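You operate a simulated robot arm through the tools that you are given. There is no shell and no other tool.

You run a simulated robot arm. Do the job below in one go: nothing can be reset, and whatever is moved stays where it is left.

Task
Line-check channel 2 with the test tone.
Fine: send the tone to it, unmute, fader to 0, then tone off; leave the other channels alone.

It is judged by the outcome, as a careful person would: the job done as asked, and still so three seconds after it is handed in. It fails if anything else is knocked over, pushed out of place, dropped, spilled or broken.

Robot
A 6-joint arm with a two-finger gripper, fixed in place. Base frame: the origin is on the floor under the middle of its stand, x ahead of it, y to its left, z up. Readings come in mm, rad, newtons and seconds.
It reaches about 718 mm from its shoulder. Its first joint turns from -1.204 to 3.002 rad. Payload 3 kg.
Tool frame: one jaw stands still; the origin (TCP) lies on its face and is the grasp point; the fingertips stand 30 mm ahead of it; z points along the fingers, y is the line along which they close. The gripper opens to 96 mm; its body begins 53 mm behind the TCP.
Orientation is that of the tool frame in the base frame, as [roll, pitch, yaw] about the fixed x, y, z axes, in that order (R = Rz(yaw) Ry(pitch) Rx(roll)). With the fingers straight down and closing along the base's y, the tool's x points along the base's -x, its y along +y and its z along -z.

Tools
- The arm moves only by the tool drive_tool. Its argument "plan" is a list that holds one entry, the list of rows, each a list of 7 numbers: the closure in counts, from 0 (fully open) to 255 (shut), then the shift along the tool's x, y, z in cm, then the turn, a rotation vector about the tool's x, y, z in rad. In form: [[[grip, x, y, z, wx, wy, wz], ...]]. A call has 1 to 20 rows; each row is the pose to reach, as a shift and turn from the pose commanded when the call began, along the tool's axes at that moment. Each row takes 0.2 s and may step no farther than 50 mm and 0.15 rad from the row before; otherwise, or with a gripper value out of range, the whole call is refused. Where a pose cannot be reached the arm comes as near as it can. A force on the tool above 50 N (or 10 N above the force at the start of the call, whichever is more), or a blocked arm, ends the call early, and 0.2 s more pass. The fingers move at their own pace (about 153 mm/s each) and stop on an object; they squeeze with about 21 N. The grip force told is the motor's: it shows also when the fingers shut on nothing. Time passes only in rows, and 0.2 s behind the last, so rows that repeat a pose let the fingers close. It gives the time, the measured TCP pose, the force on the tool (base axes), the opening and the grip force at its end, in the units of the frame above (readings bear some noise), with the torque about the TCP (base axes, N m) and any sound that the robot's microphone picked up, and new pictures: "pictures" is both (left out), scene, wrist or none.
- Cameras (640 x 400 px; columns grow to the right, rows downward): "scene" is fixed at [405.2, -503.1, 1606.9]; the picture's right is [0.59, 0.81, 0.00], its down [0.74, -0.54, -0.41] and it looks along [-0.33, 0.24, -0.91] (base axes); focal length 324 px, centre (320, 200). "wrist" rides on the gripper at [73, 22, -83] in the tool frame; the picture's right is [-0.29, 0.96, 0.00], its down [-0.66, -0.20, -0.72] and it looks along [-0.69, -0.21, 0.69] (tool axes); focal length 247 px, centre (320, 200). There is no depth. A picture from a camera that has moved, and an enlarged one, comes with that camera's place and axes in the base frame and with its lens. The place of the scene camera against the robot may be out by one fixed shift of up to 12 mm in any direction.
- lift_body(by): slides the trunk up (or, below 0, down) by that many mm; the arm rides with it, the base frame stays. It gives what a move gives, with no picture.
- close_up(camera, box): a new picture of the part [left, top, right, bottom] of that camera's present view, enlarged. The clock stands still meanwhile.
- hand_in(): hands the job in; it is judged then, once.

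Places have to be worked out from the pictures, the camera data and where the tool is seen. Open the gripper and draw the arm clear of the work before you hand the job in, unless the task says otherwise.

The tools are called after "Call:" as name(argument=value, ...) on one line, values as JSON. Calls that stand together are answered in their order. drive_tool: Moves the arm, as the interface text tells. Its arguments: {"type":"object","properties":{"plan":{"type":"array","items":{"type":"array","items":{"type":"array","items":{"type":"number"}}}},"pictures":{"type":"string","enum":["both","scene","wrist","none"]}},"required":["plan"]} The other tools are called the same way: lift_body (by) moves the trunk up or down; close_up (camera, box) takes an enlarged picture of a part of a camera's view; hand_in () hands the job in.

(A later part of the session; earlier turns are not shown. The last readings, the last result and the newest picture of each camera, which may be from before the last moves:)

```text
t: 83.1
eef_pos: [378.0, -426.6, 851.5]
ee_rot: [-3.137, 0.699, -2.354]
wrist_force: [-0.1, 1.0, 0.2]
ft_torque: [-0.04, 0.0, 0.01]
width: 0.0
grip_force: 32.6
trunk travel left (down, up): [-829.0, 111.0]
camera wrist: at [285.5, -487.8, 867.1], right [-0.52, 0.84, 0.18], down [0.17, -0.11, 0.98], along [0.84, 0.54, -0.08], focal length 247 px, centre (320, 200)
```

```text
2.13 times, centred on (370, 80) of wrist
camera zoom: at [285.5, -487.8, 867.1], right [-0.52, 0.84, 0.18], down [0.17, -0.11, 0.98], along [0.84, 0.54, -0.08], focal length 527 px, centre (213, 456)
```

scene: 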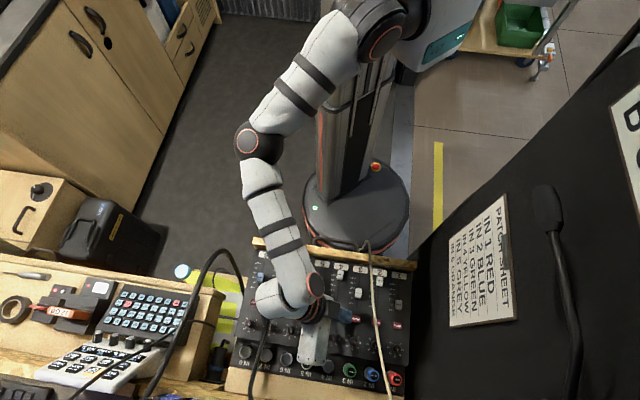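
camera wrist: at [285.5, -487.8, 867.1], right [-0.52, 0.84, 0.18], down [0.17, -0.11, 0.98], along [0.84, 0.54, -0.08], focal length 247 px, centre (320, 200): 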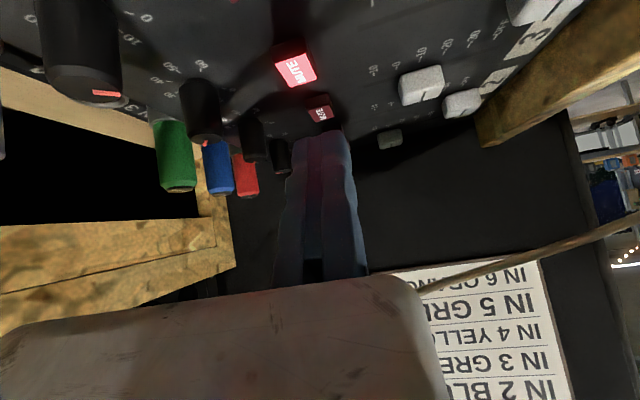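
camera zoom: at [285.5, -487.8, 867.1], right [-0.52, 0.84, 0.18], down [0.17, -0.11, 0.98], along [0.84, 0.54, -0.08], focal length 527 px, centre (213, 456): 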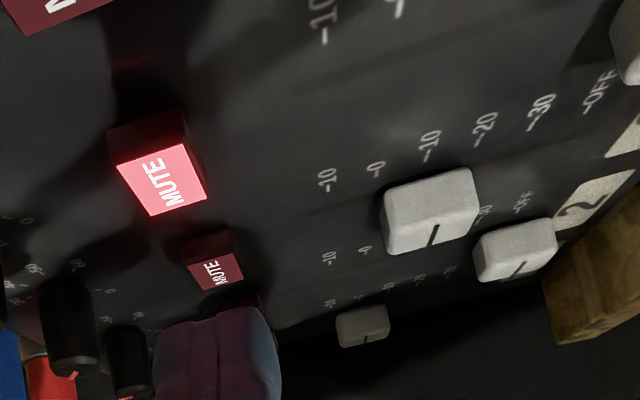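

Channel 2's mute is off and nothing else changed. For the fader I'll push its cap from behind with a near-vertical closed finger; first I raise the trunk 100 mm and re-orient (jaw line across the channel) well above the cable.

Call:
lift_body(by=100)

Call:
drive_tool(plan=[[[255, -0.48, 0.57, -0.8, 0.0456, 0.0456, 0.125], [255, -0.96, 1.15, -1.3, 0.0912, 0.0912, 0.25], [255, -1.44, 1.72, -1.5, 0.1367, 0.1367, 0.375], [255, -1.92, 2.3, -1.5, 0.1823, 0.1823, 0.5], [255, -2.4, 2.87, -1.5, 0.2279, 0.2279, 0.6251], [255, -2.88, 3.45, -1.5, 0.2735, 0.2735, 0.7501], [255, -3.35, 4.02, -1.5, 0.3191, 0.3191, 0.8752], [255, -3.83, 4.59, -1.5, 0.3647, 0.3647, 1.0002], [255, -4.31, 5.17, -1.5, 0.4103, 0.4103, 1.1252], [255, -4.79, 5.74, -1.5, 0.4558, 0.4558, 1.2503], [255, -5.27, 6.32, -1.5, 0.5014, 0.5014, 1.3753], [255, -5.75, 6.89, -1.5, 0.547, 0.547, 1.5003]]], pictures="both")

```text
t: 84.4
eef_pos: [378.1, -427.0, 950.4]
ee_rot: [-3.135, 0.698, -2.35]
wrist_force: [-0.8, 0.3, 0.3]
ft_torque: [0.0, -0.02, 0.02]
width: 0.0
grip_force: 33.5
trunk travel left (down, up): [-929.0, 11.0]
```

```text
t: 87.0
eef_pos: [353.0, -352.8, 998.9]
ee_rot: [-3.138, 0.006, 2.354]
wrist_force: [-0.9, -0.6, -0.5]
ft_torque: [-0.01, -0.03, 0.01]
width: 0.0
grip_force: 33.4
out of reach, approached as far as the arm can: row 5
trunk travel left (down, up): [-929.0, 11.0]
camera wrist: at [319.6, -284.4, 1082.0], right [0.88, 0.47, 0.0], down [0.32, -0.61, 0.73], along [0.34, -0.64, -0.69], focal length 247 px, centre (320, 200)
```

scene: 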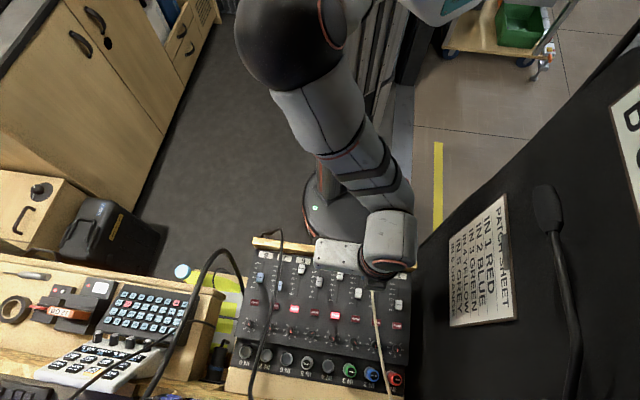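
wrist: 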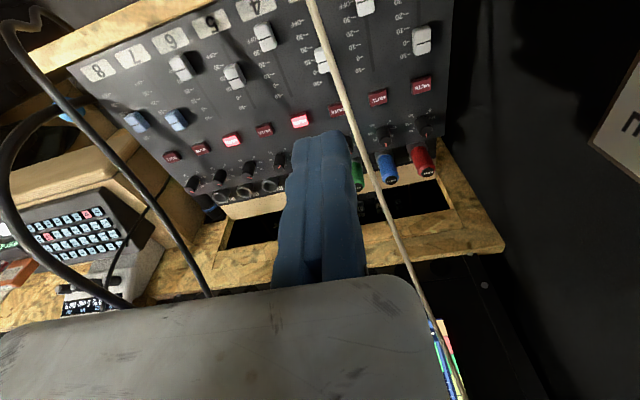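

The tool is vertical with the camera on the operator side. I move over to just behind the channel 2 fader (u≈52, v≈448), passing above the cable, and look down at the gap behind the cap.

Call:
drive_tool(plan=[[[255, 1.7, 1.73, 1.6, 0, 0, 0], [255, 3.4, 3.46, 3.3, 0, 0, 0], [255, 5.05, 5.19, 4.9, 0, 0, 0], [255, 5.05, 5.19, 4.9, 0, 0, 0]]], pictures="both")

Call:
close_up(camera="wrist", box=[220, 0, 420, 130])

```text
t: 88.0
eef_pos: [352.4, -281.9, 962.7]
ee_rot: [-3.141, 0.005, 2.356]
wrist_force: [-0.4, 0.6, -0.2]
ft_torque: [0.0, -0.01, 0.01]
width: 0.0
grip_force: 33.0
out of reach, approached as far as the arm can: row 3, 4
trunk travel left (down, up): [-929.0, 11.0]
camera wrist: at [317.1, -214.2, 1044.8], right [0.88, 0.47, 0.0], down [0.32, -0.61, 0.73], along [0.34, -0.64, -0.69], focal length 247 px, centre (320, 200)
```

scene: 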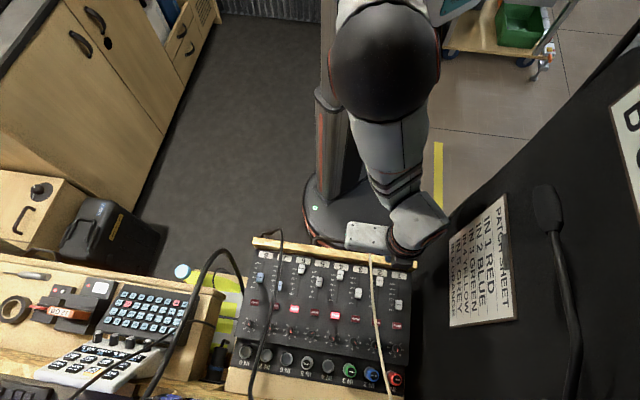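
wrist: 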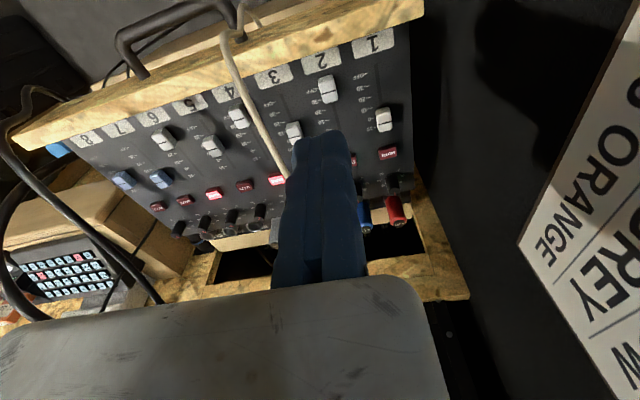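

```text
3.08 times, centred on (320, 65) of wrist
camera zoom: at [317.1, -214.2, 1044.8], right [0.88, 0.47, 0.0], down [0.32, -0.61, 0.73], along [0.34, -0.64, -0.69], focal length 760 px, centre (320, 615)
```

zoom: 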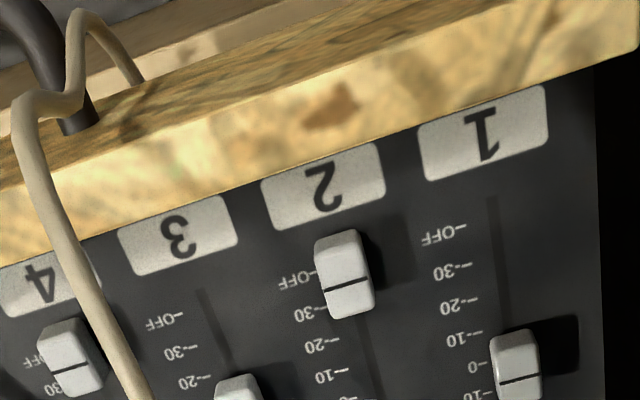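

The gap behind the cap (from the strip edge v≈431 to the cap at v≈459) is just wide enough for the 20 mm finger. I centre at v≈445, ease up from the reach limit slightly, then lower with the trunk to just above cap height.

Call:
drive_tool(plan=[[[255, 0.2, 0.05, -0.6, 0, 0, 0], [255, 0.35, 0.1, -1.2, 0, 0, 0], [255, 0.35, 0.1, -1.2, 0, 0, 0]]], pictures="none")

Call:
lift_body(by=-125)

Call:
close_up(camera="wrist", box=[220, 30, 440, 180])

Call:
close_up(camera="scene", box=[320, 220, 430, 310])

```text
t: 88.8
eef_pos: [351.1, -280.4, 973.7]
ee_rot: [-3.14, 0.006, 2.359]
wrist_force: [-0.3, 0.2, -0.4]
ft_torque: [0.01, 0.02, 0.02]
width: 0.1
grip_force: 33.0
trunk travel left (down, up): [-929.0, 11.0]
```

```text
t: 90.3
eef_pos: [351.1, -280.0, 849.5]
ee_rot: [-3.141, 0.005, 2.358]
wrist_force: [0.3, -1.0, 0.4]
ft_torque: [0.07, -0.02, -0.02]
width: 0.0
grip_force: 32.4
trunk travel left (down, up): [-804.0, 136.0]
```

```text
2.67 times, centred on (330, 105) of wrist
camera zoom: at [315.4, -211.8, 931.7], right [0.88, 0.47, 0.0], down [0.32, -0.61, 0.73], along [0.34, -0.64, -0.69], focal length 659 px, centre (293, 453)
```

zoom: 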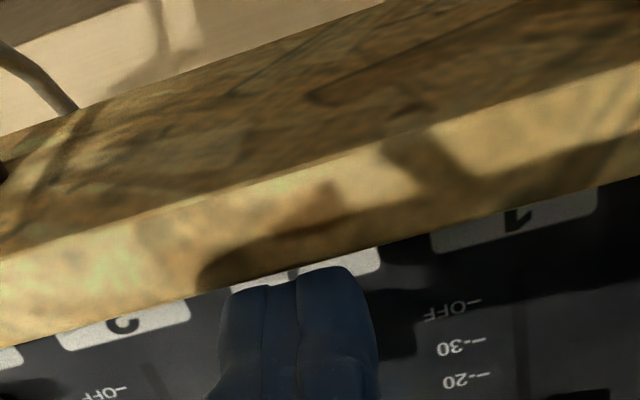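

```text
4.44 times, centred on (375, 265) of scene
camera zoom: at [405.2, -503.1, 1606.9], right [0.59, 0.81, 0.0], down [0.74, -0.54, -0.41], along [-0.33, 0.24, -0.91], focal length 1441 px, centre (76, -89)
```

zoom: 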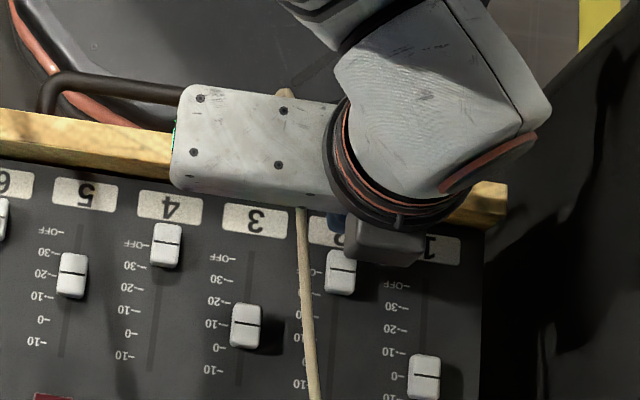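

The finger hangs behind the fader cap and in front of the strip; the cable passes well under the gripper body. I lower the last 19 mm in steps, watching force.

Call:
drive_tool(plan=[[[255, 0.12, 0, 0.5, 0, 0, 0], [255, 0.12, 0, 1.0, 0, 0, 0], [255, 0.12, 0, 1.5, 0, 0, 0], [255, 0.12, 0, 1.85, 0, 0, 0]]], pictures="both")

Call:
close_up(camera="scene", box=[340, 240, 420, 310])

```text
t: 91.3
eef_pos: [349.5, -278.9, 837.3]
ee_rot: [-3.139, 0.006, 2.358]
wrist_force: [1.5, -1.5, 2.1]
ft_torque: [0.0, -0.04, -0.03]
width: 6.0
grip_force: 32.9
out of reach, approached as far as the arm can: row 3, 4
trunk travel left (down, up): [-804.0, 136.0]
camera wrist: at [314.5, -211.3, 919.7], right [0.88, 0.47, 0.0], down [0.32, -0.61, 0.73], along [0.34, -0.64, -0.69], focal length 247 px, centre (320, 200)
```

scene: 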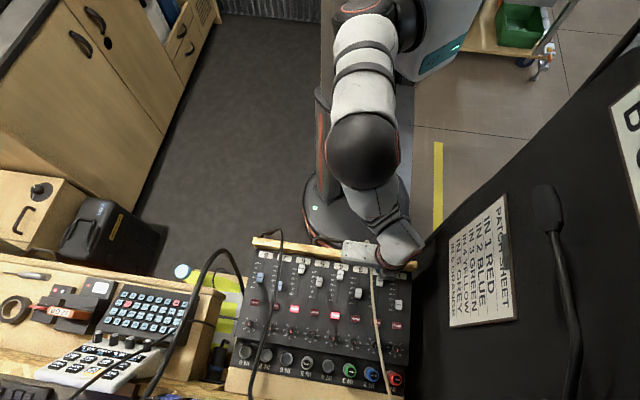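
wrist: 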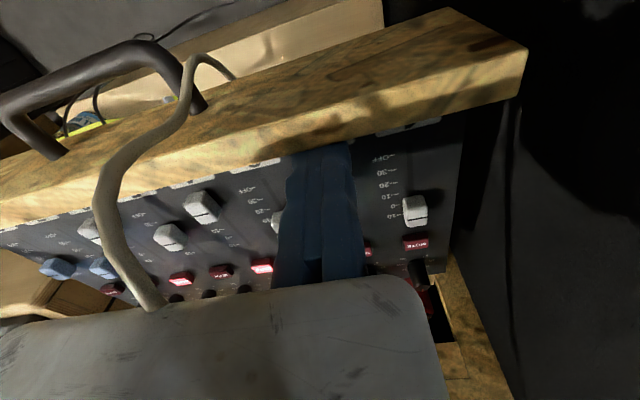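

```text
5.71 times, centred on (380, 275) of scene
camera zoom: at [405.2, -503.1, 1606.9], right [0.59, 0.81, 0.0], down [0.74, -0.54, -0.41], along [-0.33, 0.24, -0.91], focal length 1852 px, centre (-23, -229)
```

zoom: 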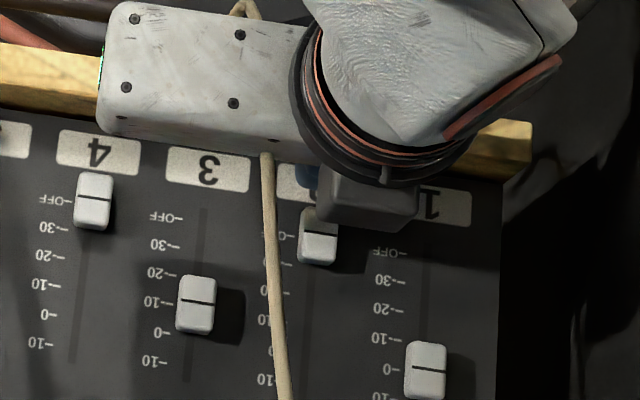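

The finger is lightly touching the strip (force pushing +v and up). I shift 2 mm toward the cap and then lower the trunk 7 mm.

Call:
drive_tool(plan=[[[255, -0.1, 0, 0, 0, 0, 0], [255, -0.22, 0, 0, 0, 0, 0]]], pictures="none")

Call:
lift_body(by=-6)

Call:
close_up(camera="scene", box=[340, 240, 420, 310])

```text
t: 92.0
eef_pos: [351.4, -281.1, 836.7]
ee_rot: [-3.14, 0.006, 2.356]
wrist_force: [-0.7, 0.0, 0.3]
ft_torque: [-0.04, 0.03, 0.03]
width: 0.1
grip_force: 33.7
trunk travel left (down, up): [-804.0, 136.0]
```

```text
t: 92.5
eef_pos: [351.6, -281.3, 831.7]
ee_rot: [-3.14, 0.005, 2.357]
wrist_force: [-0.4, -1.0, -0.2]
ft_torque: [-0.02, 0.01, -0.02]
width: 0.2
grip_force: 33.5
trunk travel left (down, up): [-798.0, 142.0]
```

```text
5.71 times, centred on (380, 275) of scene
camera zoom: at [405.2, -503.1, 1606.9], right [0.59, 0.81, 0.0], down [0.74, -0.54, -0.41], along [-0.33, 0.24, -0.91], focal length 1852 px, centre (-23, -229)
```

zoom: 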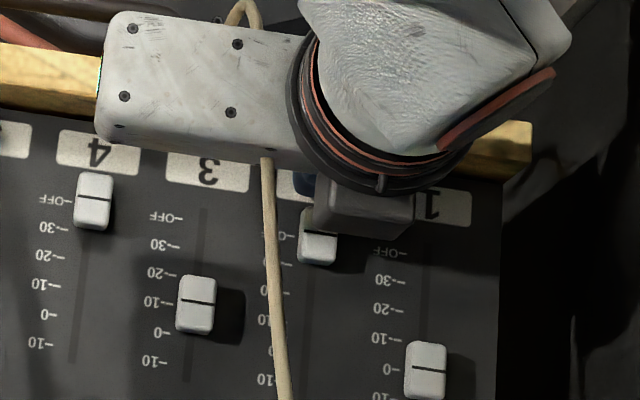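

Free of contact, with the fingertip at z≈802 behind the cap. I push toward +v by 22 mm as stage one.

Call:
drive_tool(plan=[[[255, -0.5, 0, 0, 0, 0, 0], [255, -1.0, 0, 0, 0, 0, 0], [255, -1.5, 0, 0, 0, 0, 0], [255, -2.0, 0, 0, 0, 0, 0], [255, -2.3, 0, 0, 0, 0, 0]]], pictures="both")

Call:
close_up(camera="scene", box=[340, 240, 420, 310])

```text
t: 93.7
eef_pos: [367.4, -297.4, 832.5]
ee_rot: [-3.14, 0.005, 2.356]
wrist_force: [-1.2, 0.4, -0.2]
ft_torque: [-0.01, 0.0, -0.02]
width: 0.2
grip_force: 33.1
trunk travel left (down, up): [-798.0, 142.0]
camera wrist: at [331.8, -229.2, 915.1], right [0.88, 0.47, 0.0], down [0.32, -0.61, 0.73], along [0.34, -0.64, -0.69], focal length 247 px, centre (320, 200)
```

scene: 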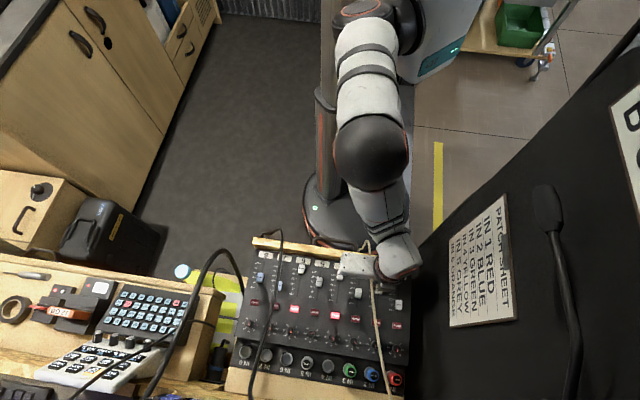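
wrist: 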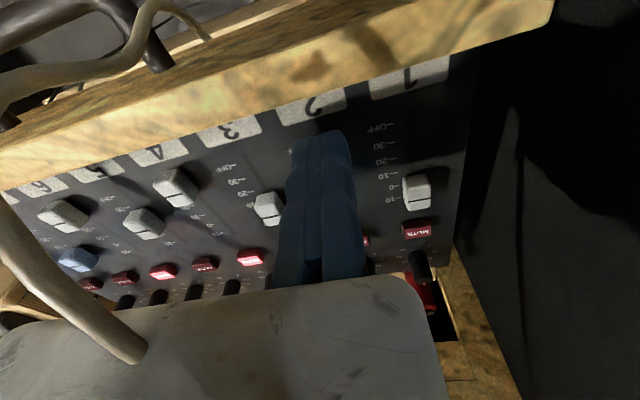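

```text
5.71 times, centred on (380, 275) of scene
camera zoom: at [405.2, -503.1, 1606.9], right [0.59, 0.81, 0.0], down [0.74, -0.54, -0.41], along [-0.33, 0.24, -0.91], focal length 1852 px, centre (-23, -229)
```

zoom: 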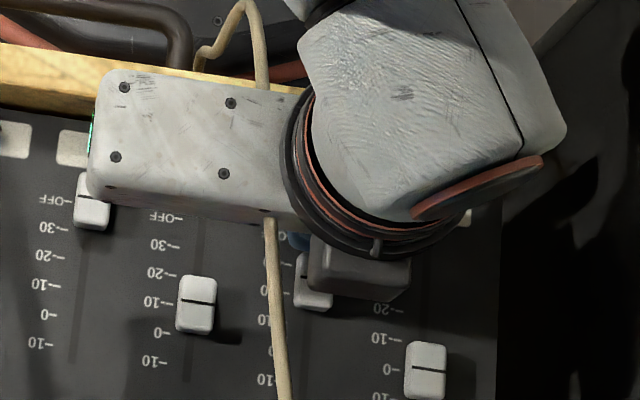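

The cap moved with almost no force, to about v≈491. Now I lean the tool back 22° so its body stays above the cable for the rest of the travel.

Call:
drive_tool(plan=[[[255, 0.45, 0, 0.0, 0, -0.096, 0], [255, 0.85, 0, 0.08, 0, -0.192, 0], [255, 1.2, 0, 0.17, 0, -0.288, 0], [255, 1.5, 0, 0.27, 0, -0.384, 0], [255, 1.5, 0, 0.27, 0, -0.384, 0]]], pictures="both")

Call:
close_up(camera="wrist", box=[200, 60, 460, 240])

Call:
close_up(camera="scene", box=[340, 240, 420, 310])

```text
t: 94.9
eef_pos: [356.8, -291.7, 855.8]
ee_rot: [-3.139, 0.388, 2.358]
wrist_force: [0.5, 0.4, -0.3]
ft_torque: [0.0, 0.01, 0.01]
width: 0.1
grip_force: 33.2
out of reach, approached as far as the arm can: row 2, 3, 4, 5
trunk travel left (down, up): [-798.0, 142.0]
camera wrist: at [304.1, -205.3, 903.2], right [0.87, 0.48, 0.11], down [0.1, -0.38, 0.92], along [0.49, -0.79, -0.38], focal length 247 px, centre (320, 200)
```

scene: 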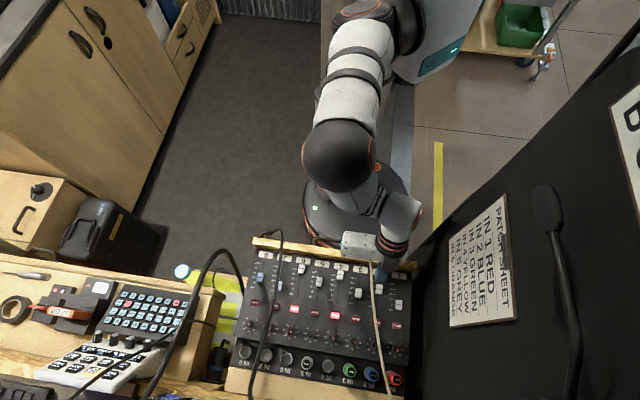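
wrist: 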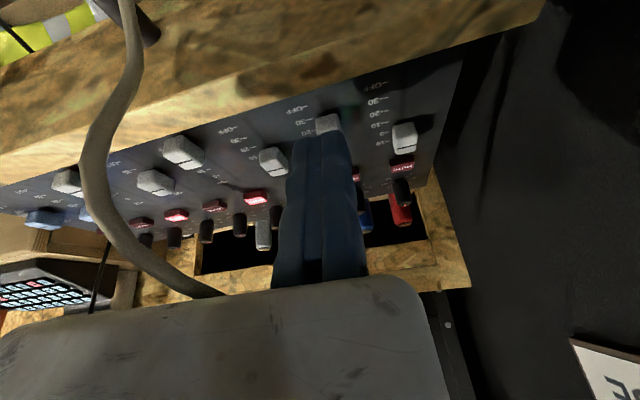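

```text
2.22 times, centred on (330, 150) of wrist
camera zoom: at [304.1, -205.3, 903.2], right [0.87, 0.48, 0.11], down [0.1, -0.38, 0.92], along [0.49, -0.79, -0.38], focal length 549 px, centre (298, 311)
```

zoom: 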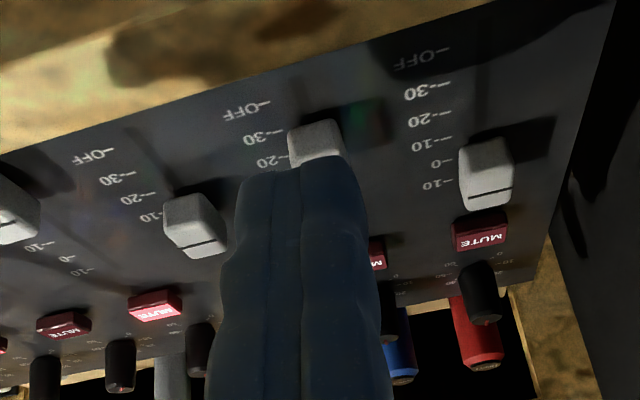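

```text
5.71 times, centred on (380, 275) of scene
camera zoom: at [405.2, -503.1, 1606.9], right [0.59, 0.81, 0.0], down [0.74, -0.54, -0.41], along [-0.33, 0.24, -0.91], focal length 1852 px, centre (-23, -229)
```

zoom: 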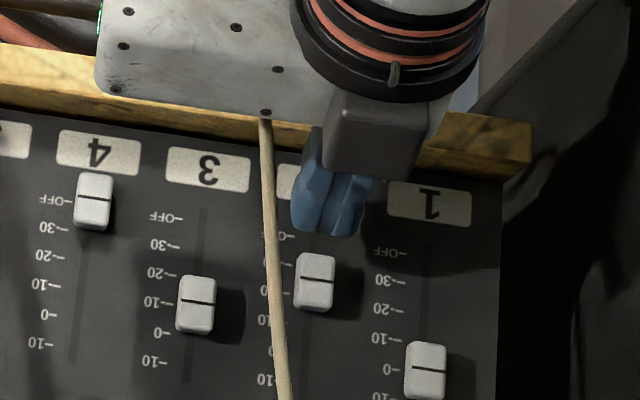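

The lean left the tip 26 mm too high (arm limit), so I'll come down with the trunk instead. First I back 5 mm away from the cap and correct u by 4 mm.

Call:
drive_tool(plan=[[[255, 0.25, 0.2, -0.1, 0, 0, 0], [255, 0.46, 0.4, -0.19, 0, 0, 0], [255, 0.46, 0.4, -0.19, 0, 0, 0]]], pictures="none")

```text
t: 95.7
eef_pos: [356.0, -285.3, 856.5]
ee_rot: [-3.141, 0.387, 2.358]
wrist_force: [0.6, 0.1, 0.7]
ft_torque: [0.02, 0.04, 0.0]
width: 0.0
grip_force: 33.2
trunk travel left (down, up): [-798.0, 142.0]
```

Re-triangulating the beige cable from two wrist views shows it is higher near the strip than I'd assumed (z≈895 at v≈446), so the gripper body may have brushed it. I compare its present shape with the first picture.

Call:
close_up(camera="scene", box=[220, 220, 430, 400])

Call:
close_up(camera="wrist", box=[0, 0, 640, 400])

Call:
close_up(camera="scene", box=[340, 230, 400, 270])

```text
2.22 times, centred on (325, 310) of scene
camera zoom: at [405.2, -503.1, 1606.9], right [0.59, 0.81, 0.0], down [0.74, -0.54, -0.41], along [-0.33, 0.24, -0.91], focal length 720 px, centre (309, -44)
```

zoom: 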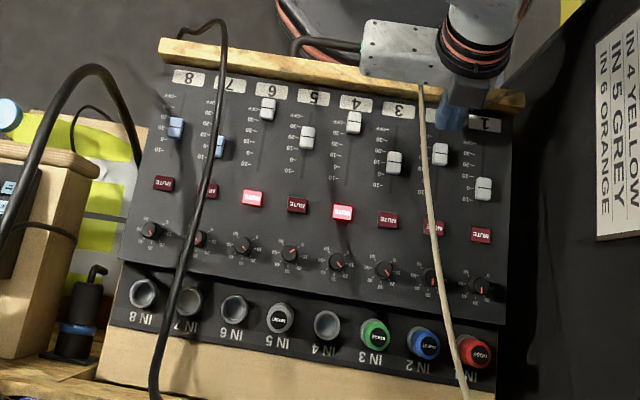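

```text
1.00 times, centred on (320, 200) of wrist (not enlarged: the box is as wide or as high as the picture)
camera zoom: at [303.1, -198.8, 904.5], right [0.87, 0.48, 0.11], down [0.1, -0.38, 0.92], along [0.49, -0.79, -0.38], focal length 247 px, centre (320, 200)
```

zoom: 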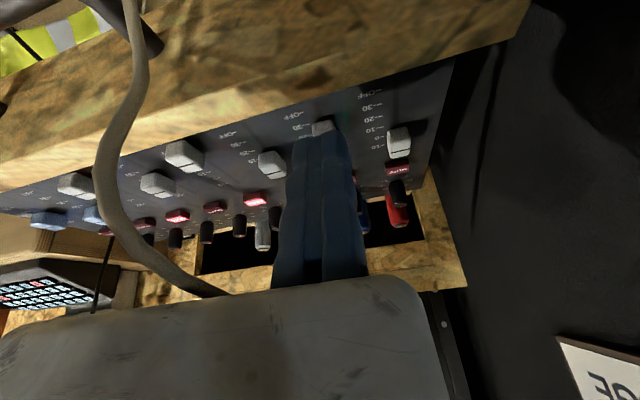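

```text
10.00 times, centred on (370, 250) of scene
camera zoom: at [405.2, -503.1, 1606.9], right [0.59, 0.81, 0.0], down [0.74, -0.54, -0.41], along [-0.33, 0.24, -0.91], focal length 3242 px, centre (-180, -300)
```

zoom: 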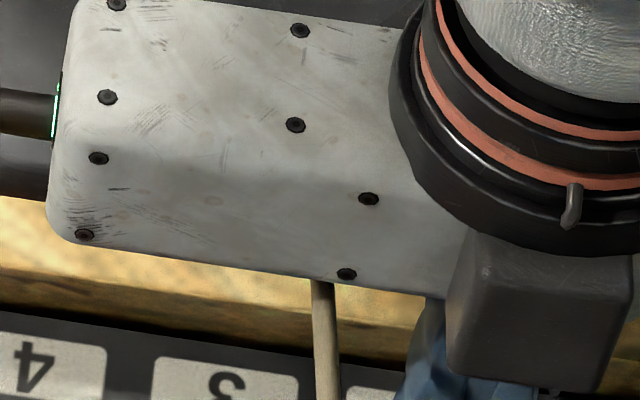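

The cable's visible path matches the first picture, so it hasn't been displaced. To keep clear of it, I'll switch to a vertical tool with the body lined up along the fader direction, which keeps everything on the +u side of the cable. I raise 80 mm and turn there.

Call:
lift_body(by=80)

Call:
drive_tool(plan=[[[255, -0.1, 0.02, 0.04, 0.0274, 0.0274, 0.1409], [255, -0.21, 0.04, 0.09, 0.0548, 0.0548, 0.2818], [255, -0.32, 0.05, 0.13, 0.0821, 0.0821, 0.4226], [255, -0.42, 0.07, 0.17, 0.1095, 0.1095, 0.5635], [255, -0.53, 0.09, 0.21, 0.1369, 0.1369, 0.7044], [255, -0.63, 0.11, 0.26, 0.1643, 0.1643, 0.8453], [255, -0.74, 0.13, 0.3, 0.1917, 0.1917, 0.9862], [255, -0.84, 0.15, 0.34, 0.2191, 0.2191, 1.127], [255, -0.95, 0.16, 0.38, 0.2464, 0.2464, 1.2679], [255, -1.05, 0.18, 0.43, 0.2738, 0.2738, 1.4088], [255, -1.16, 0.2, 0.47, 0.3012, 0.3012, 1.5497]]], pictures="both")

```text
t: 96.9
eef_pos: [357.4, -285.1, 935.7]
ee_rot: [-3.139, 0.388, 2.358]
wrist_force: [0.0, 0.6, -0.7]
ft_torque: [0.0, 0.01, 0.02]
width: 0.2
grip_force: 33.3
trunk travel left (down, up): [-878.0, 62.0]
```

```text
t: 99.3
eef_pos: [381.4, -328.0, 919.5]
ee_rot: [-3.12, 0.001, 0.777]
wrist_force: [-0.7, 0.3, -0.2]
ft_torque: [-0.01, -0.02, 0.02]
width: 0.0
grip_force: 33.1
out of reach, approached as far as the arm can: row 3, 4, 5, 6, 7, 8, 9, 10, 11
trunk travel left (down, up): [-878.0, 62.0]
camera wrist: at [451.9, -293.4, 1001.7], right [0.46, -0.89, -0.02], down [-0.6, -0.33, 0.73], along [-0.65, -0.32, -0.69], focal length 247 px, centre (320, 200)
```

scene: 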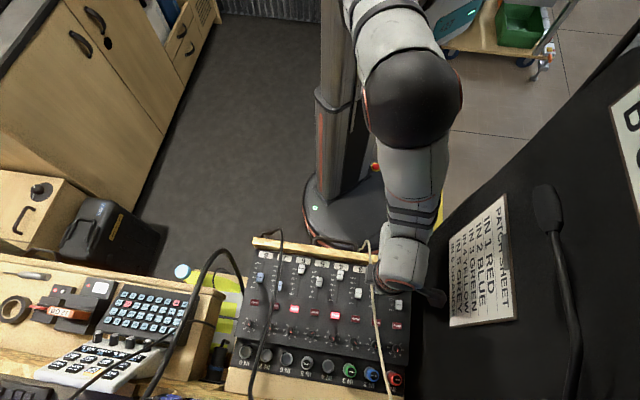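
wrist: 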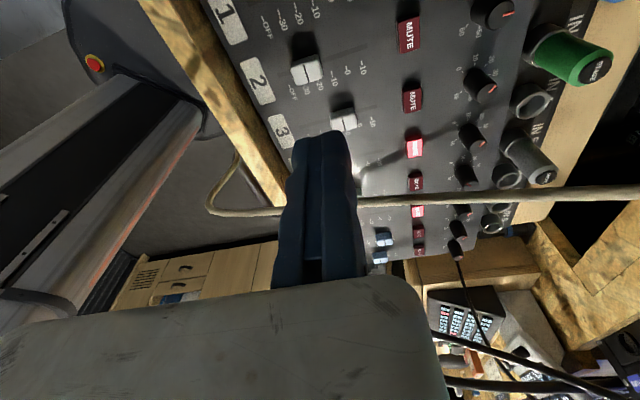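

The arm's low limit shifted it a bit (u 38, v 502). I raise the tool relative to the body by 65 mm while correcting to u≈52, v≈466; then I'll lower with the trunk.

Call:
drive_tool(plan=[[[255, 0.3, -0.5, -2.2, 0, 0, 0], [255, 0.7, -1.5, -4.4, 0, 0, 0], [255, 1.1, -2.5, -6.5, 0, 0, 0], [255, 1.42, -3.56, -6.5, 0, 0, 0], [255, 1.42, -3.56, -6.5, 0, 0, 0]]], pictures="wrist")

```text
t: 100.5
eef_pos: [391.6, -308.7, 985.4]
ee_rot: [-3.133, 0.0, 0.783]
wrist_force: [0.7, 0.0, -0.9]
ft_torque: [0.01, 0.0, 0.0]
width: 0.2
grip_force: 32.9
out of reach, approached as far as the arm can: row 1, 2, 3, 4, 5
trunk travel left (down, up): [-878.0, 62.0]
camera wrist: at [461.4, -273.7, 1068.1], right [0.47, -0.88, -0.01], down [-0.61, -0.33, 0.72], along [-0.64, -0.33, -0.69], focal length 247 px, centre (320, 200)
```

wrist: 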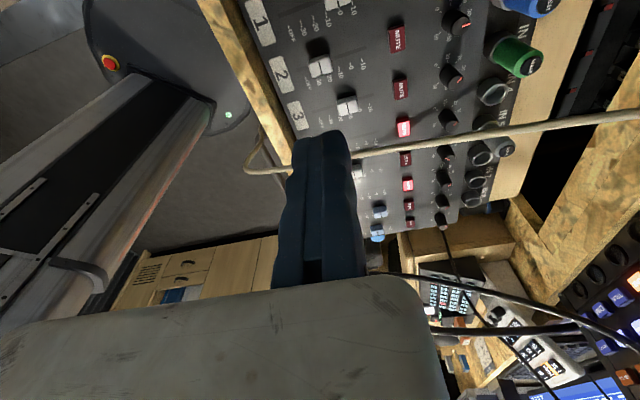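

This roll can't reach further back than v≈495, but a neater way works: with the jaws along v, put the fixed finger exactly where the cap's front face belongs for 0 dB (v≈531), and close so the moving finger pushes the cap up against it. I move to u≈54, v≈531 here and open the jaws to 56 mm.

Call:
drive_tool(plan=[[[106, -0.15, 1.2, 0, 0, 0, 0], [106, -0.3, 2.4, 0, 0, 0, 0], [106, -0.46, 3.63, 0, 0, 0, 0], [106, -0.46, 3.63, 0, 0, 0, 0]]], pictures="both")

```text
t: 101.5
eef_pos: [407.9, -340.3, 986.9]
ee_rot: [3.136, 0.001, 0.788]
wrist_force: [0.2, -0.7, -0.1]
ft_torque: [-0.02, 0.01, 0.02]
width: 56.2
grip_force: 0.0
out of reach, approached as far as the arm can: row 2, 3, 4
trunk travel left (down, up): [-878.0, 62.0]
camera wrist: at [476.9, -304.2, 1070.0], right [0.47, -0.88, 0.01], down [-0.61, -0.32, 0.72], along [-0.64, -0.34, -0.69], focal length 247 px, centre (320, 200)
```

scene: 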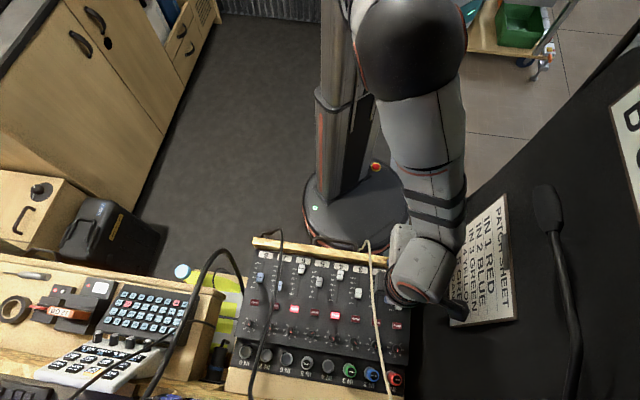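
wrist: 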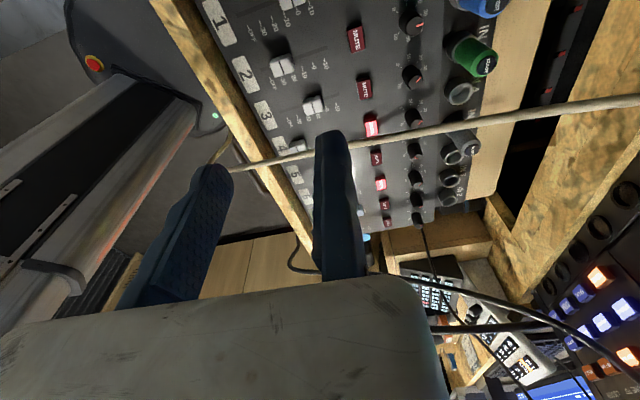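

It stopped at u≈48 (limit). I test whether a higher arm posture relative to the body frees it: up 70 mm toward u=54.

Call:
drive_tool(plan=[[[106, 0.0, 0.0, -2.5, 0, 0, 0], [106, 0.2, 0.1, -5.0, 0, 0, 0], [106, 0.4, 0.2, -7.0, 0, 0, 0], [106, 0.65, 0.25, -7.5, 0, 0, 0], [106, 0.65, 0.25, -7.5, 0, 0, 0]]], pictures="none")

```text
t: 102.7
eef_pos: [415.4, -338.0, 1061.6]
ee_rot: [3.14, 0.001, 0.788]
wrist_force: [-0.6, 0.3, -0.1]
ft_torque: [0.02, 0.0, -0.01]
width: 55.8
grip_force: 0.1
trunk travel left (down, up): [-878.0, 62.0]
```

That freed it: (u 54.7, v 532.7) with no limit. I lower the trunk 200 mm, staying on the +u side of the cable, and check.

Call:
lift_body(by=-200)

Call:
close_up(camera="wrist", box=[0, 0, 640, 400])

Call:
close_up(camera="scene", box=[320, 230, 460, 340])

```text
t: 104.8
eef_pos: [414.3, -336.9, 863.4]
ee_rot: [3.137, 0.001, 0.788]
wrist_force: [-0.6, -0.3, 0.8]
ft_torque: [0.01, 0.0, 0.02]
width: 56.1
grip_force: 0.1
trunk travel left (down, up): [-678.0, 262.0]
```

```text
1.00 times, centred on (320, 200) of wrist (not enlarged: the box is as wide or as high as the picture)
camera zoom: at [483.0, -301.3, 945.6], right [0.47, -0.88, 0.0], down [-0.61, -0.32, 0.72], along [-0.64, -0.34, -0.69], focal length 247 px, centre (320, 200)
```

zoom: 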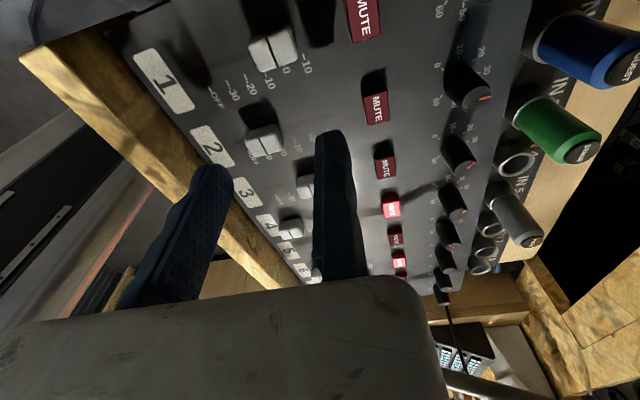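

```text
3.64 times, centred on (390, 285) of scene
camera zoom: at [405.2, -503.1, 1606.9], right [0.59, 0.81, 0.0], down [0.74, -0.54, -0.41], along [-0.33, 0.24, -0.91], focal length 1179 px, centre (66, -109)
```

zoom: 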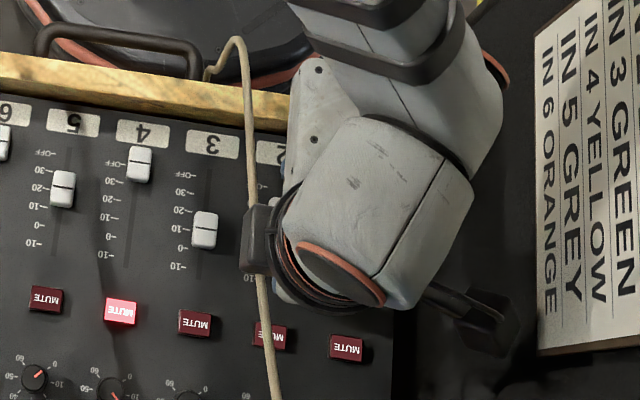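

The dark block on the gripper is close to the cable from this viewpoint. I zoom in to see whether it touches.

Call:
close_up(camera="scene", box=[350, 260, 410, 330])

Call:
close_up(camera="wrist", box=[200, 60, 380, 200])

```text
5.71 times, centred on (380, 295) of scene
camera zoom: at [405.2, -503.1, 1606.9], right [0.59, 0.81, 0.0], down [0.74, -0.54, -0.41], along [-0.33, 0.24, -0.91], focal length 1852 px, centre (-23, -343)
```

zoom: 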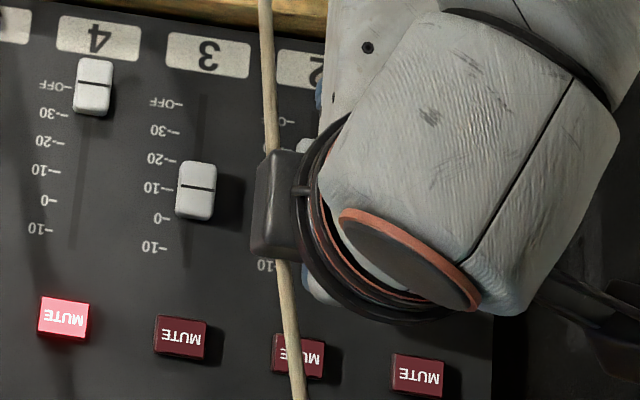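

```text
2.86 times, centred on (290, 130) of wrist
camera zoom: at [483.0, -301.3, 945.6], right [0.47, -0.88, 0.0], down [-0.61, -0.32, 0.72], along [-0.64, -0.34, -0.69], focal length 706 px, centre (406, 400)
```

zoom: 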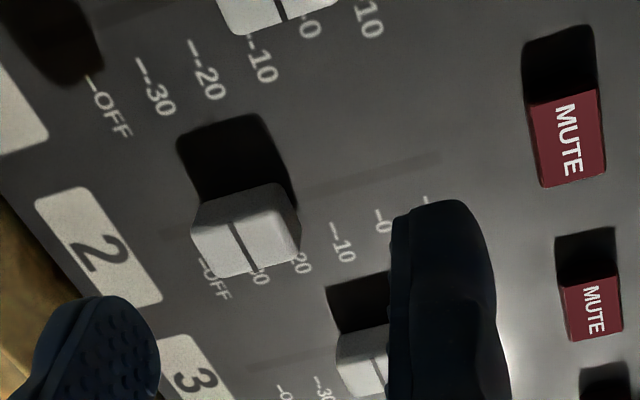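

The cable runs straight past the block and shows no disturbance; force is nil. The jaws straddle the fader 2 cap correctly. I lower the last 31 mm.

Call:
lift_body(by=-31)

Call:
close_up(camera="wrist", box=[180, 20, 400, 180])

Call:
close_up(camera="scene", box=[350, 240, 420, 330])

```text
t: 105.6
eef_pos: [413.5, -337.7, 831.7]
ee_rot: [3.138, 0.002, 0.787]
wrist_force: [-0.2, -1.4, 0.5]
ft_torque: [0.01, 0.0, -0.03]
width: 56.1
grip_force: 0.0
trunk travel left (down, up): [-647.0, 293.0]
```

```text
2.50 times, centred on (290, 100) of wrist
camera zoom: at [482.9, -301.2, 914.6], right [0.47, -0.88, 0.0], down [-0.61, -0.32, 0.72], along [-0.64, -0.34, -0.69], focal length 617 px, centre (395, 450)
```

zoom: 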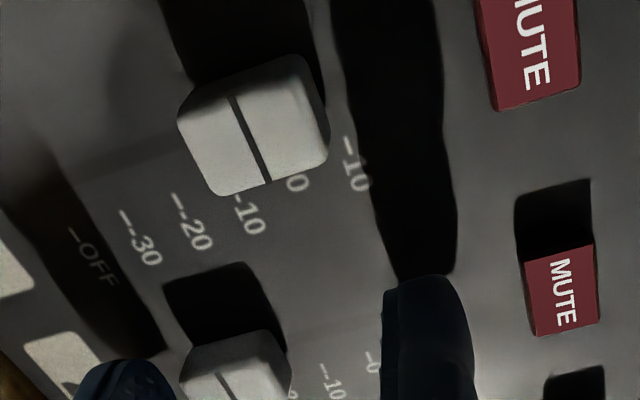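

```text
4.44 times, centred on (385, 285) of scene
camera zoom: at [405.2, -503.1, 1606.9], right [0.59, 0.81, 0.0], down [0.74, -0.54, -0.41], along [-0.33, 0.24, -0.91], focal length 1441 px, centre (31, -178)
```

zoom: 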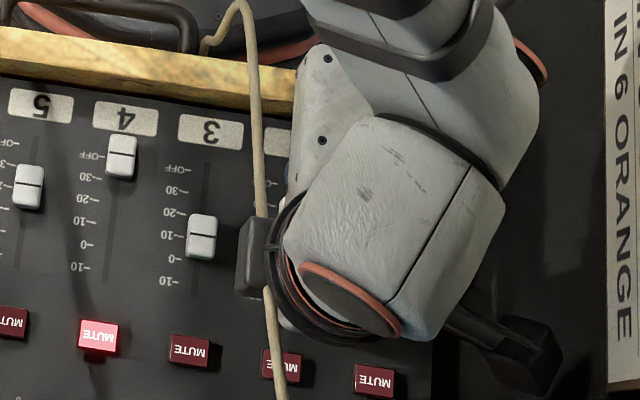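

All set at z≈832 with no contact. I close the jaws stepwise so the moving finger slides the cap up to the fixed finger.

Call:
drive_tool(plan=[[[118, 0, 0, 0, 0, 0, 0], [130, 0, 0, 0, 0, 0, 0], [142, 0, 0, 0, 0, 0, 0], [154, 0, 0, 0, 0, 0, 0], [166, 0, 0, 0, 0, 0, 0], [178, 0, 0, 0, 0, 0, 0], [186, 0, 0, 0, 0, 0, 0]]], pictures="wrist")

Call:
close_up(camera="wrist", box=[200, 40, 400, 200])

```text
t: 107.2
eef_pos: [414.3, -338.7, 832.2]
ee_rot: [3.138, 0.002, 0.788]
wrist_force: [-0.9, -0.3, 0.0]
ft_torque: [-0.01, 0.04, -0.03]
width: 25.9
grip_force: 0.5
trunk travel left (down, up): [-647.0, 293.0]
camera wrist: at [483.1, -301.4, 914.6], right [0.47, -0.88, 0.0], down [-0.61, -0.32, 0.72], along [-0.64, -0.34, -0.69], focal length 247 px, centre (320, 200)
```

wrist: 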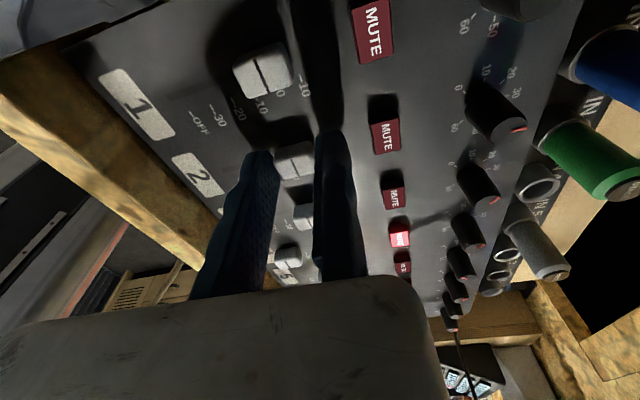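

```text
2.50 times, centred on (300, 120) of wrist
camera zoom: at [483.1, -301.4, 914.6], right [0.47, -0.88, 0.0], down [-0.61, -0.32, 0.72], along [-0.64, -0.34, -0.69], focal length 617 px, centre (370, 400)
```

zoom: 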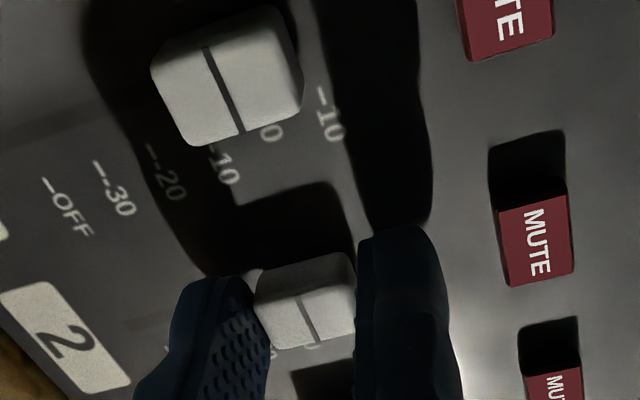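

The cap has slid along; its line is about 3.6 mm short of channel 1's 0 line. I close a bit further until it seats against the fixed finger.

Call:
drive_tool(plan=[[[190, 0, 0, 0, 0, 0, 0], [194, 0, 0, 0, 0, 0, 0], [198, 0, 0, 0, 0, 0, 0], [198, 0, 0, 0, 0, 0, 0]]], pictures="none")

Call:
close_up(camera="wrist", box=[200, 40, 400, 200])

```text
t: 108.2
eef_pos: [414.2, -338.5, 831.6]
ee_rot: [3.138, 0.001, 0.786]
wrist_force: [0.2, 0.5, 0.6]
ft_torque: [-0.03, 0.04, -0.03]
width: 21.9
grip_force: 0.2
trunk travel left (down, up): [-647.0, 293.0]
```

```text
2.50 times, centred on (300, 120) of wrist
camera zoom: at [483.1, -301.3, 914.5], right [0.47, -0.88, 0.0], down [-0.61, -0.32, 0.72], along [-0.64, -0.34, -0.69], focal length 617 px, centre (370, 400)
```

zoom: 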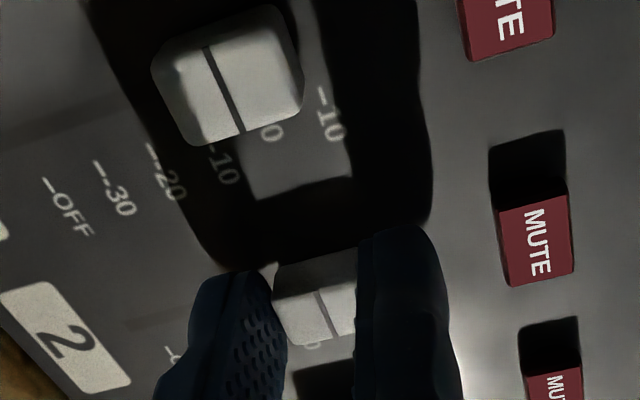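

The cap's line now measures v≈521.1, matching channel 1's line at 0 (521.2). I open the jaws and lift straight up to inspect.

Call:
drive_tool(plan=[[[180, 0, 0, 0, 0, 0, 0], [160, 0, 0, 0, 0, 0, 0], [150, 0, 0, 0, 0, 0, 0]]], pictures="none")

Call:
lift_body(by=120)

Call:
close_up(camera="wrist", box=[200, 0, 420, 160])

Call:
close_up(camera="scene", box=[320, 230, 420, 330])

```text
t: 109.0
eef_pos: [415.5, -338.3, 831.6]
ee_rot: [3.138, 0.001, 0.788]
wrist_force: [-0.1, -0.3, 0.0]
ft_torque: [-0.04, -0.02, -0.01]
width: 39.5
grip_force: 0.1
trunk travel left (down, up): [-647.0, 293.0]
```

```text
t: 110.5
eef_pos: [414.1, -337.5, 951.0]
ee_rot: [3.138, 0.001, 0.787]
wrist_force: [-0.4, 1.2, 0.4]
ft_torque: [-0.01, -0.01, -0.03]
width: 39.6
grip_force: 0.0
trunk travel left (down, up): [-767.0, 173.0]
```

```text
2.50 times, centred on (310, 80) of wrist
camera zoom: at [483.1, -301.4, 1034.4], right [0.47, -0.88, 0.0], down [-0.61, -0.32, 0.72], along [-0.64, -0.34, -0.69], focal length 617 px, centre (345, 500)
```

zoom: 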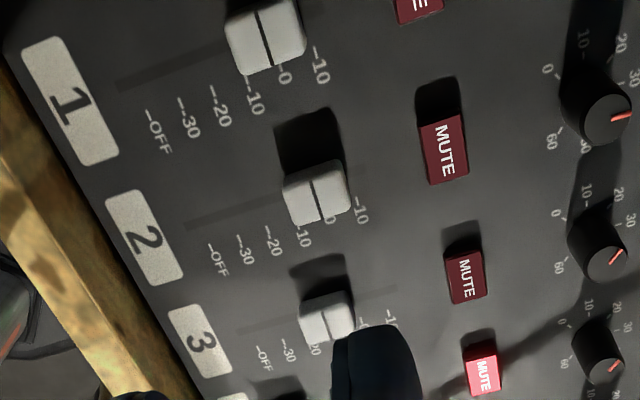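

```text
4.00 times, centred on (370, 280) of scene
camera zoom: at [405.2, -503.1, 1606.9], right [0.59, 0.81, 0.0], down [0.74, -0.54, -0.41], along [-0.33, 0.24, -0.91], focal length 1297 px, centre (120, -120)
```

zoom: 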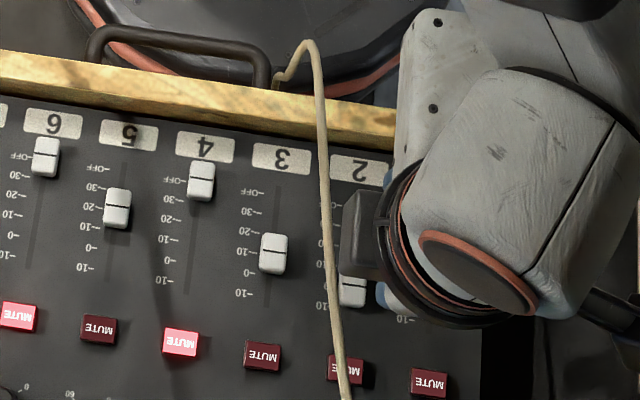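

The fader looks at 0. I zoom in for a precise comparison of channel 2's line with its own ticks and channel 1's.

Call:
close_up(camera="wrist", box=[270, 45, 340, 95])

Call:
close_up(camera="wrist", box=[250, 0, 320, 50])

```text
8.00 times, centred on (305, 70) of wrist
camera zoom: at [483.1, -301.4, 1034.4], right [0.47, -0.88, 0.0], down [-0.61, -0.32, 0.72], along [-0.64, -0.34, -0.69], focal length 1976 px, centre (440, 1240)
```

zoom: 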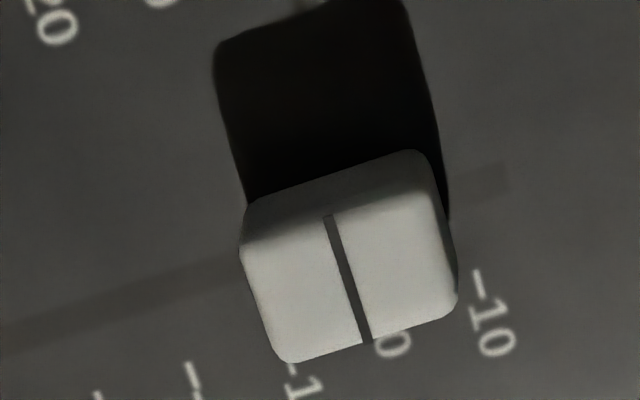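

```text
8.00 times, centred on (285, 25) of wrist
camera zoom: at [483.1, -301.4, 1034.4], right [0.47, -0.88, 0.0], down [-0.61, -0.32, 0.72], along [-0.64, -0.34, -0.69], focal length 1976 px, centre (600, 1600)
```

zoom: 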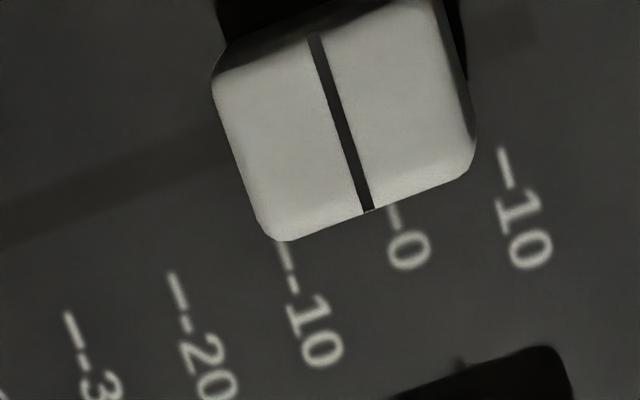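

Measured precisely, channel 2's line is at v≈521.0 with its 0 tick at ≈521.0: the fader is at 0. Now for tone off: I close the jaws and roll the tool back (−90°) while rising, above the cable, to return by the earlier safe route.

Call:
drive_tool(plan=[[[255, 0, 0, -0.4, 0, 0, -0.143], [255, 0, 0, -0.8, 0, 0, -0.286], [255, 0, 0, -1.2, 0, 0, -0.429], [255, 0, 0, -1.6, 0, 0, -0.572], [255, 0, 0, -2.0, 0, 0, -0.714], [255, 0, 0, -2.4, 0, 0, -0.857], [255, 0, 0, -2.8, 0, 0, -1.0], [255, 0, 0, -3.2, 0, 0, -1.143], [255, 0, 0, -3.6, 0, 0, -1.286], [255, 0, 0, -4.0, 0, 0, -1.428], [255, 0, 0, -4.0, 0, 0, -1.571]]], pictures="scene")

```text
t: 112.9
eef_pos: [415.1, -338.0, 991.0]
ee_rot: [-3.139, 0.004, 2.359]
wrist_force: [0.6, 0.4, 0.3]
ft_torque: [0.0, 0.03, 0.01]
width: 0.2
grip_force: 20.6
trunk travel left (down, up): [-767.0, 173.0]
```

scene: 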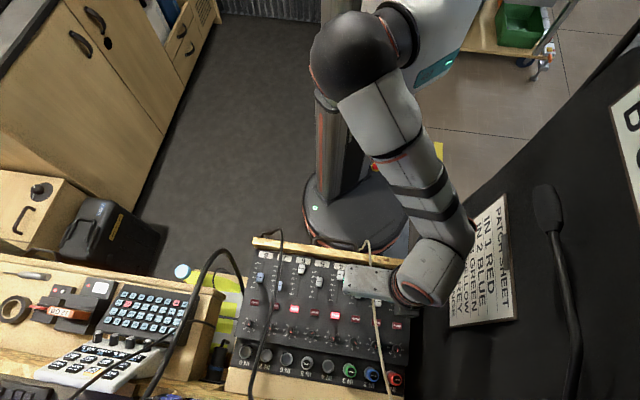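

Good. Next I rise to the earlier waypoint above the mixer's front edge while completing the roll.

Call:
drive_tool(plan=[[[255, 0.8, -0.56, -1.7, 0, 0, -0.06], [255, 1.6, -1.1, -3.4, 0, 0, -0.15], [255, 2.4, -1.7, -5.0, 0, 0, -0.29], [255, 3.2, -2.2, -6.6, 0, 0, -0.43], [255, 4.0, -2.8, -8.2, 0, 0, -0.57], [255, 4.8, -3.4, -9.9, 0, 0, -0.71], [255, 5.5, -3.9, -11.5, 0, 0, -0.85], [255, 6.3, -4.45, -13.1, 0, 0, -0.99], [255, 6.3, -4.45, -13.1, 0, 0, -1.135], [255, 6.3, -4.45, -13.1, 0, 0, -1.28], [255, 6.3, -4.45, -13.1, 0, 0, -1.425], [255, 6.3, -4.45, -13.1, 0, 0, -1.571]]], pictures="scene")

```text
t: 115.5
eef_pos: [337.4, -323.8, 1122.7]
ee_rot: [-3.137, -0.002, -2.353]
wrist_force: [0.6, 0.5, -0.3]
ft_torque: [0.01, 0.0, -0.03]
width: 0.0
grip_force: 20.9
trunk travel left (down, up): [-767.0, 173.0]
```

scene: 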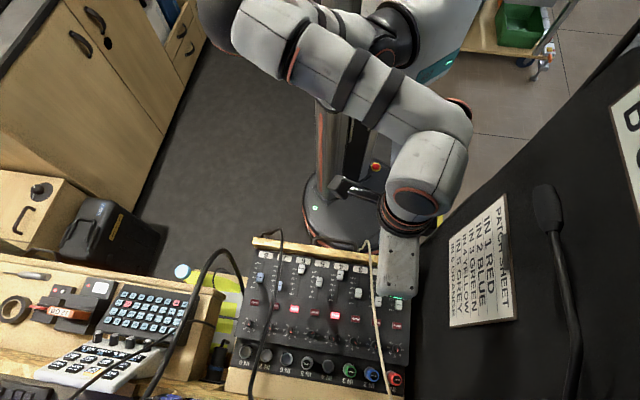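

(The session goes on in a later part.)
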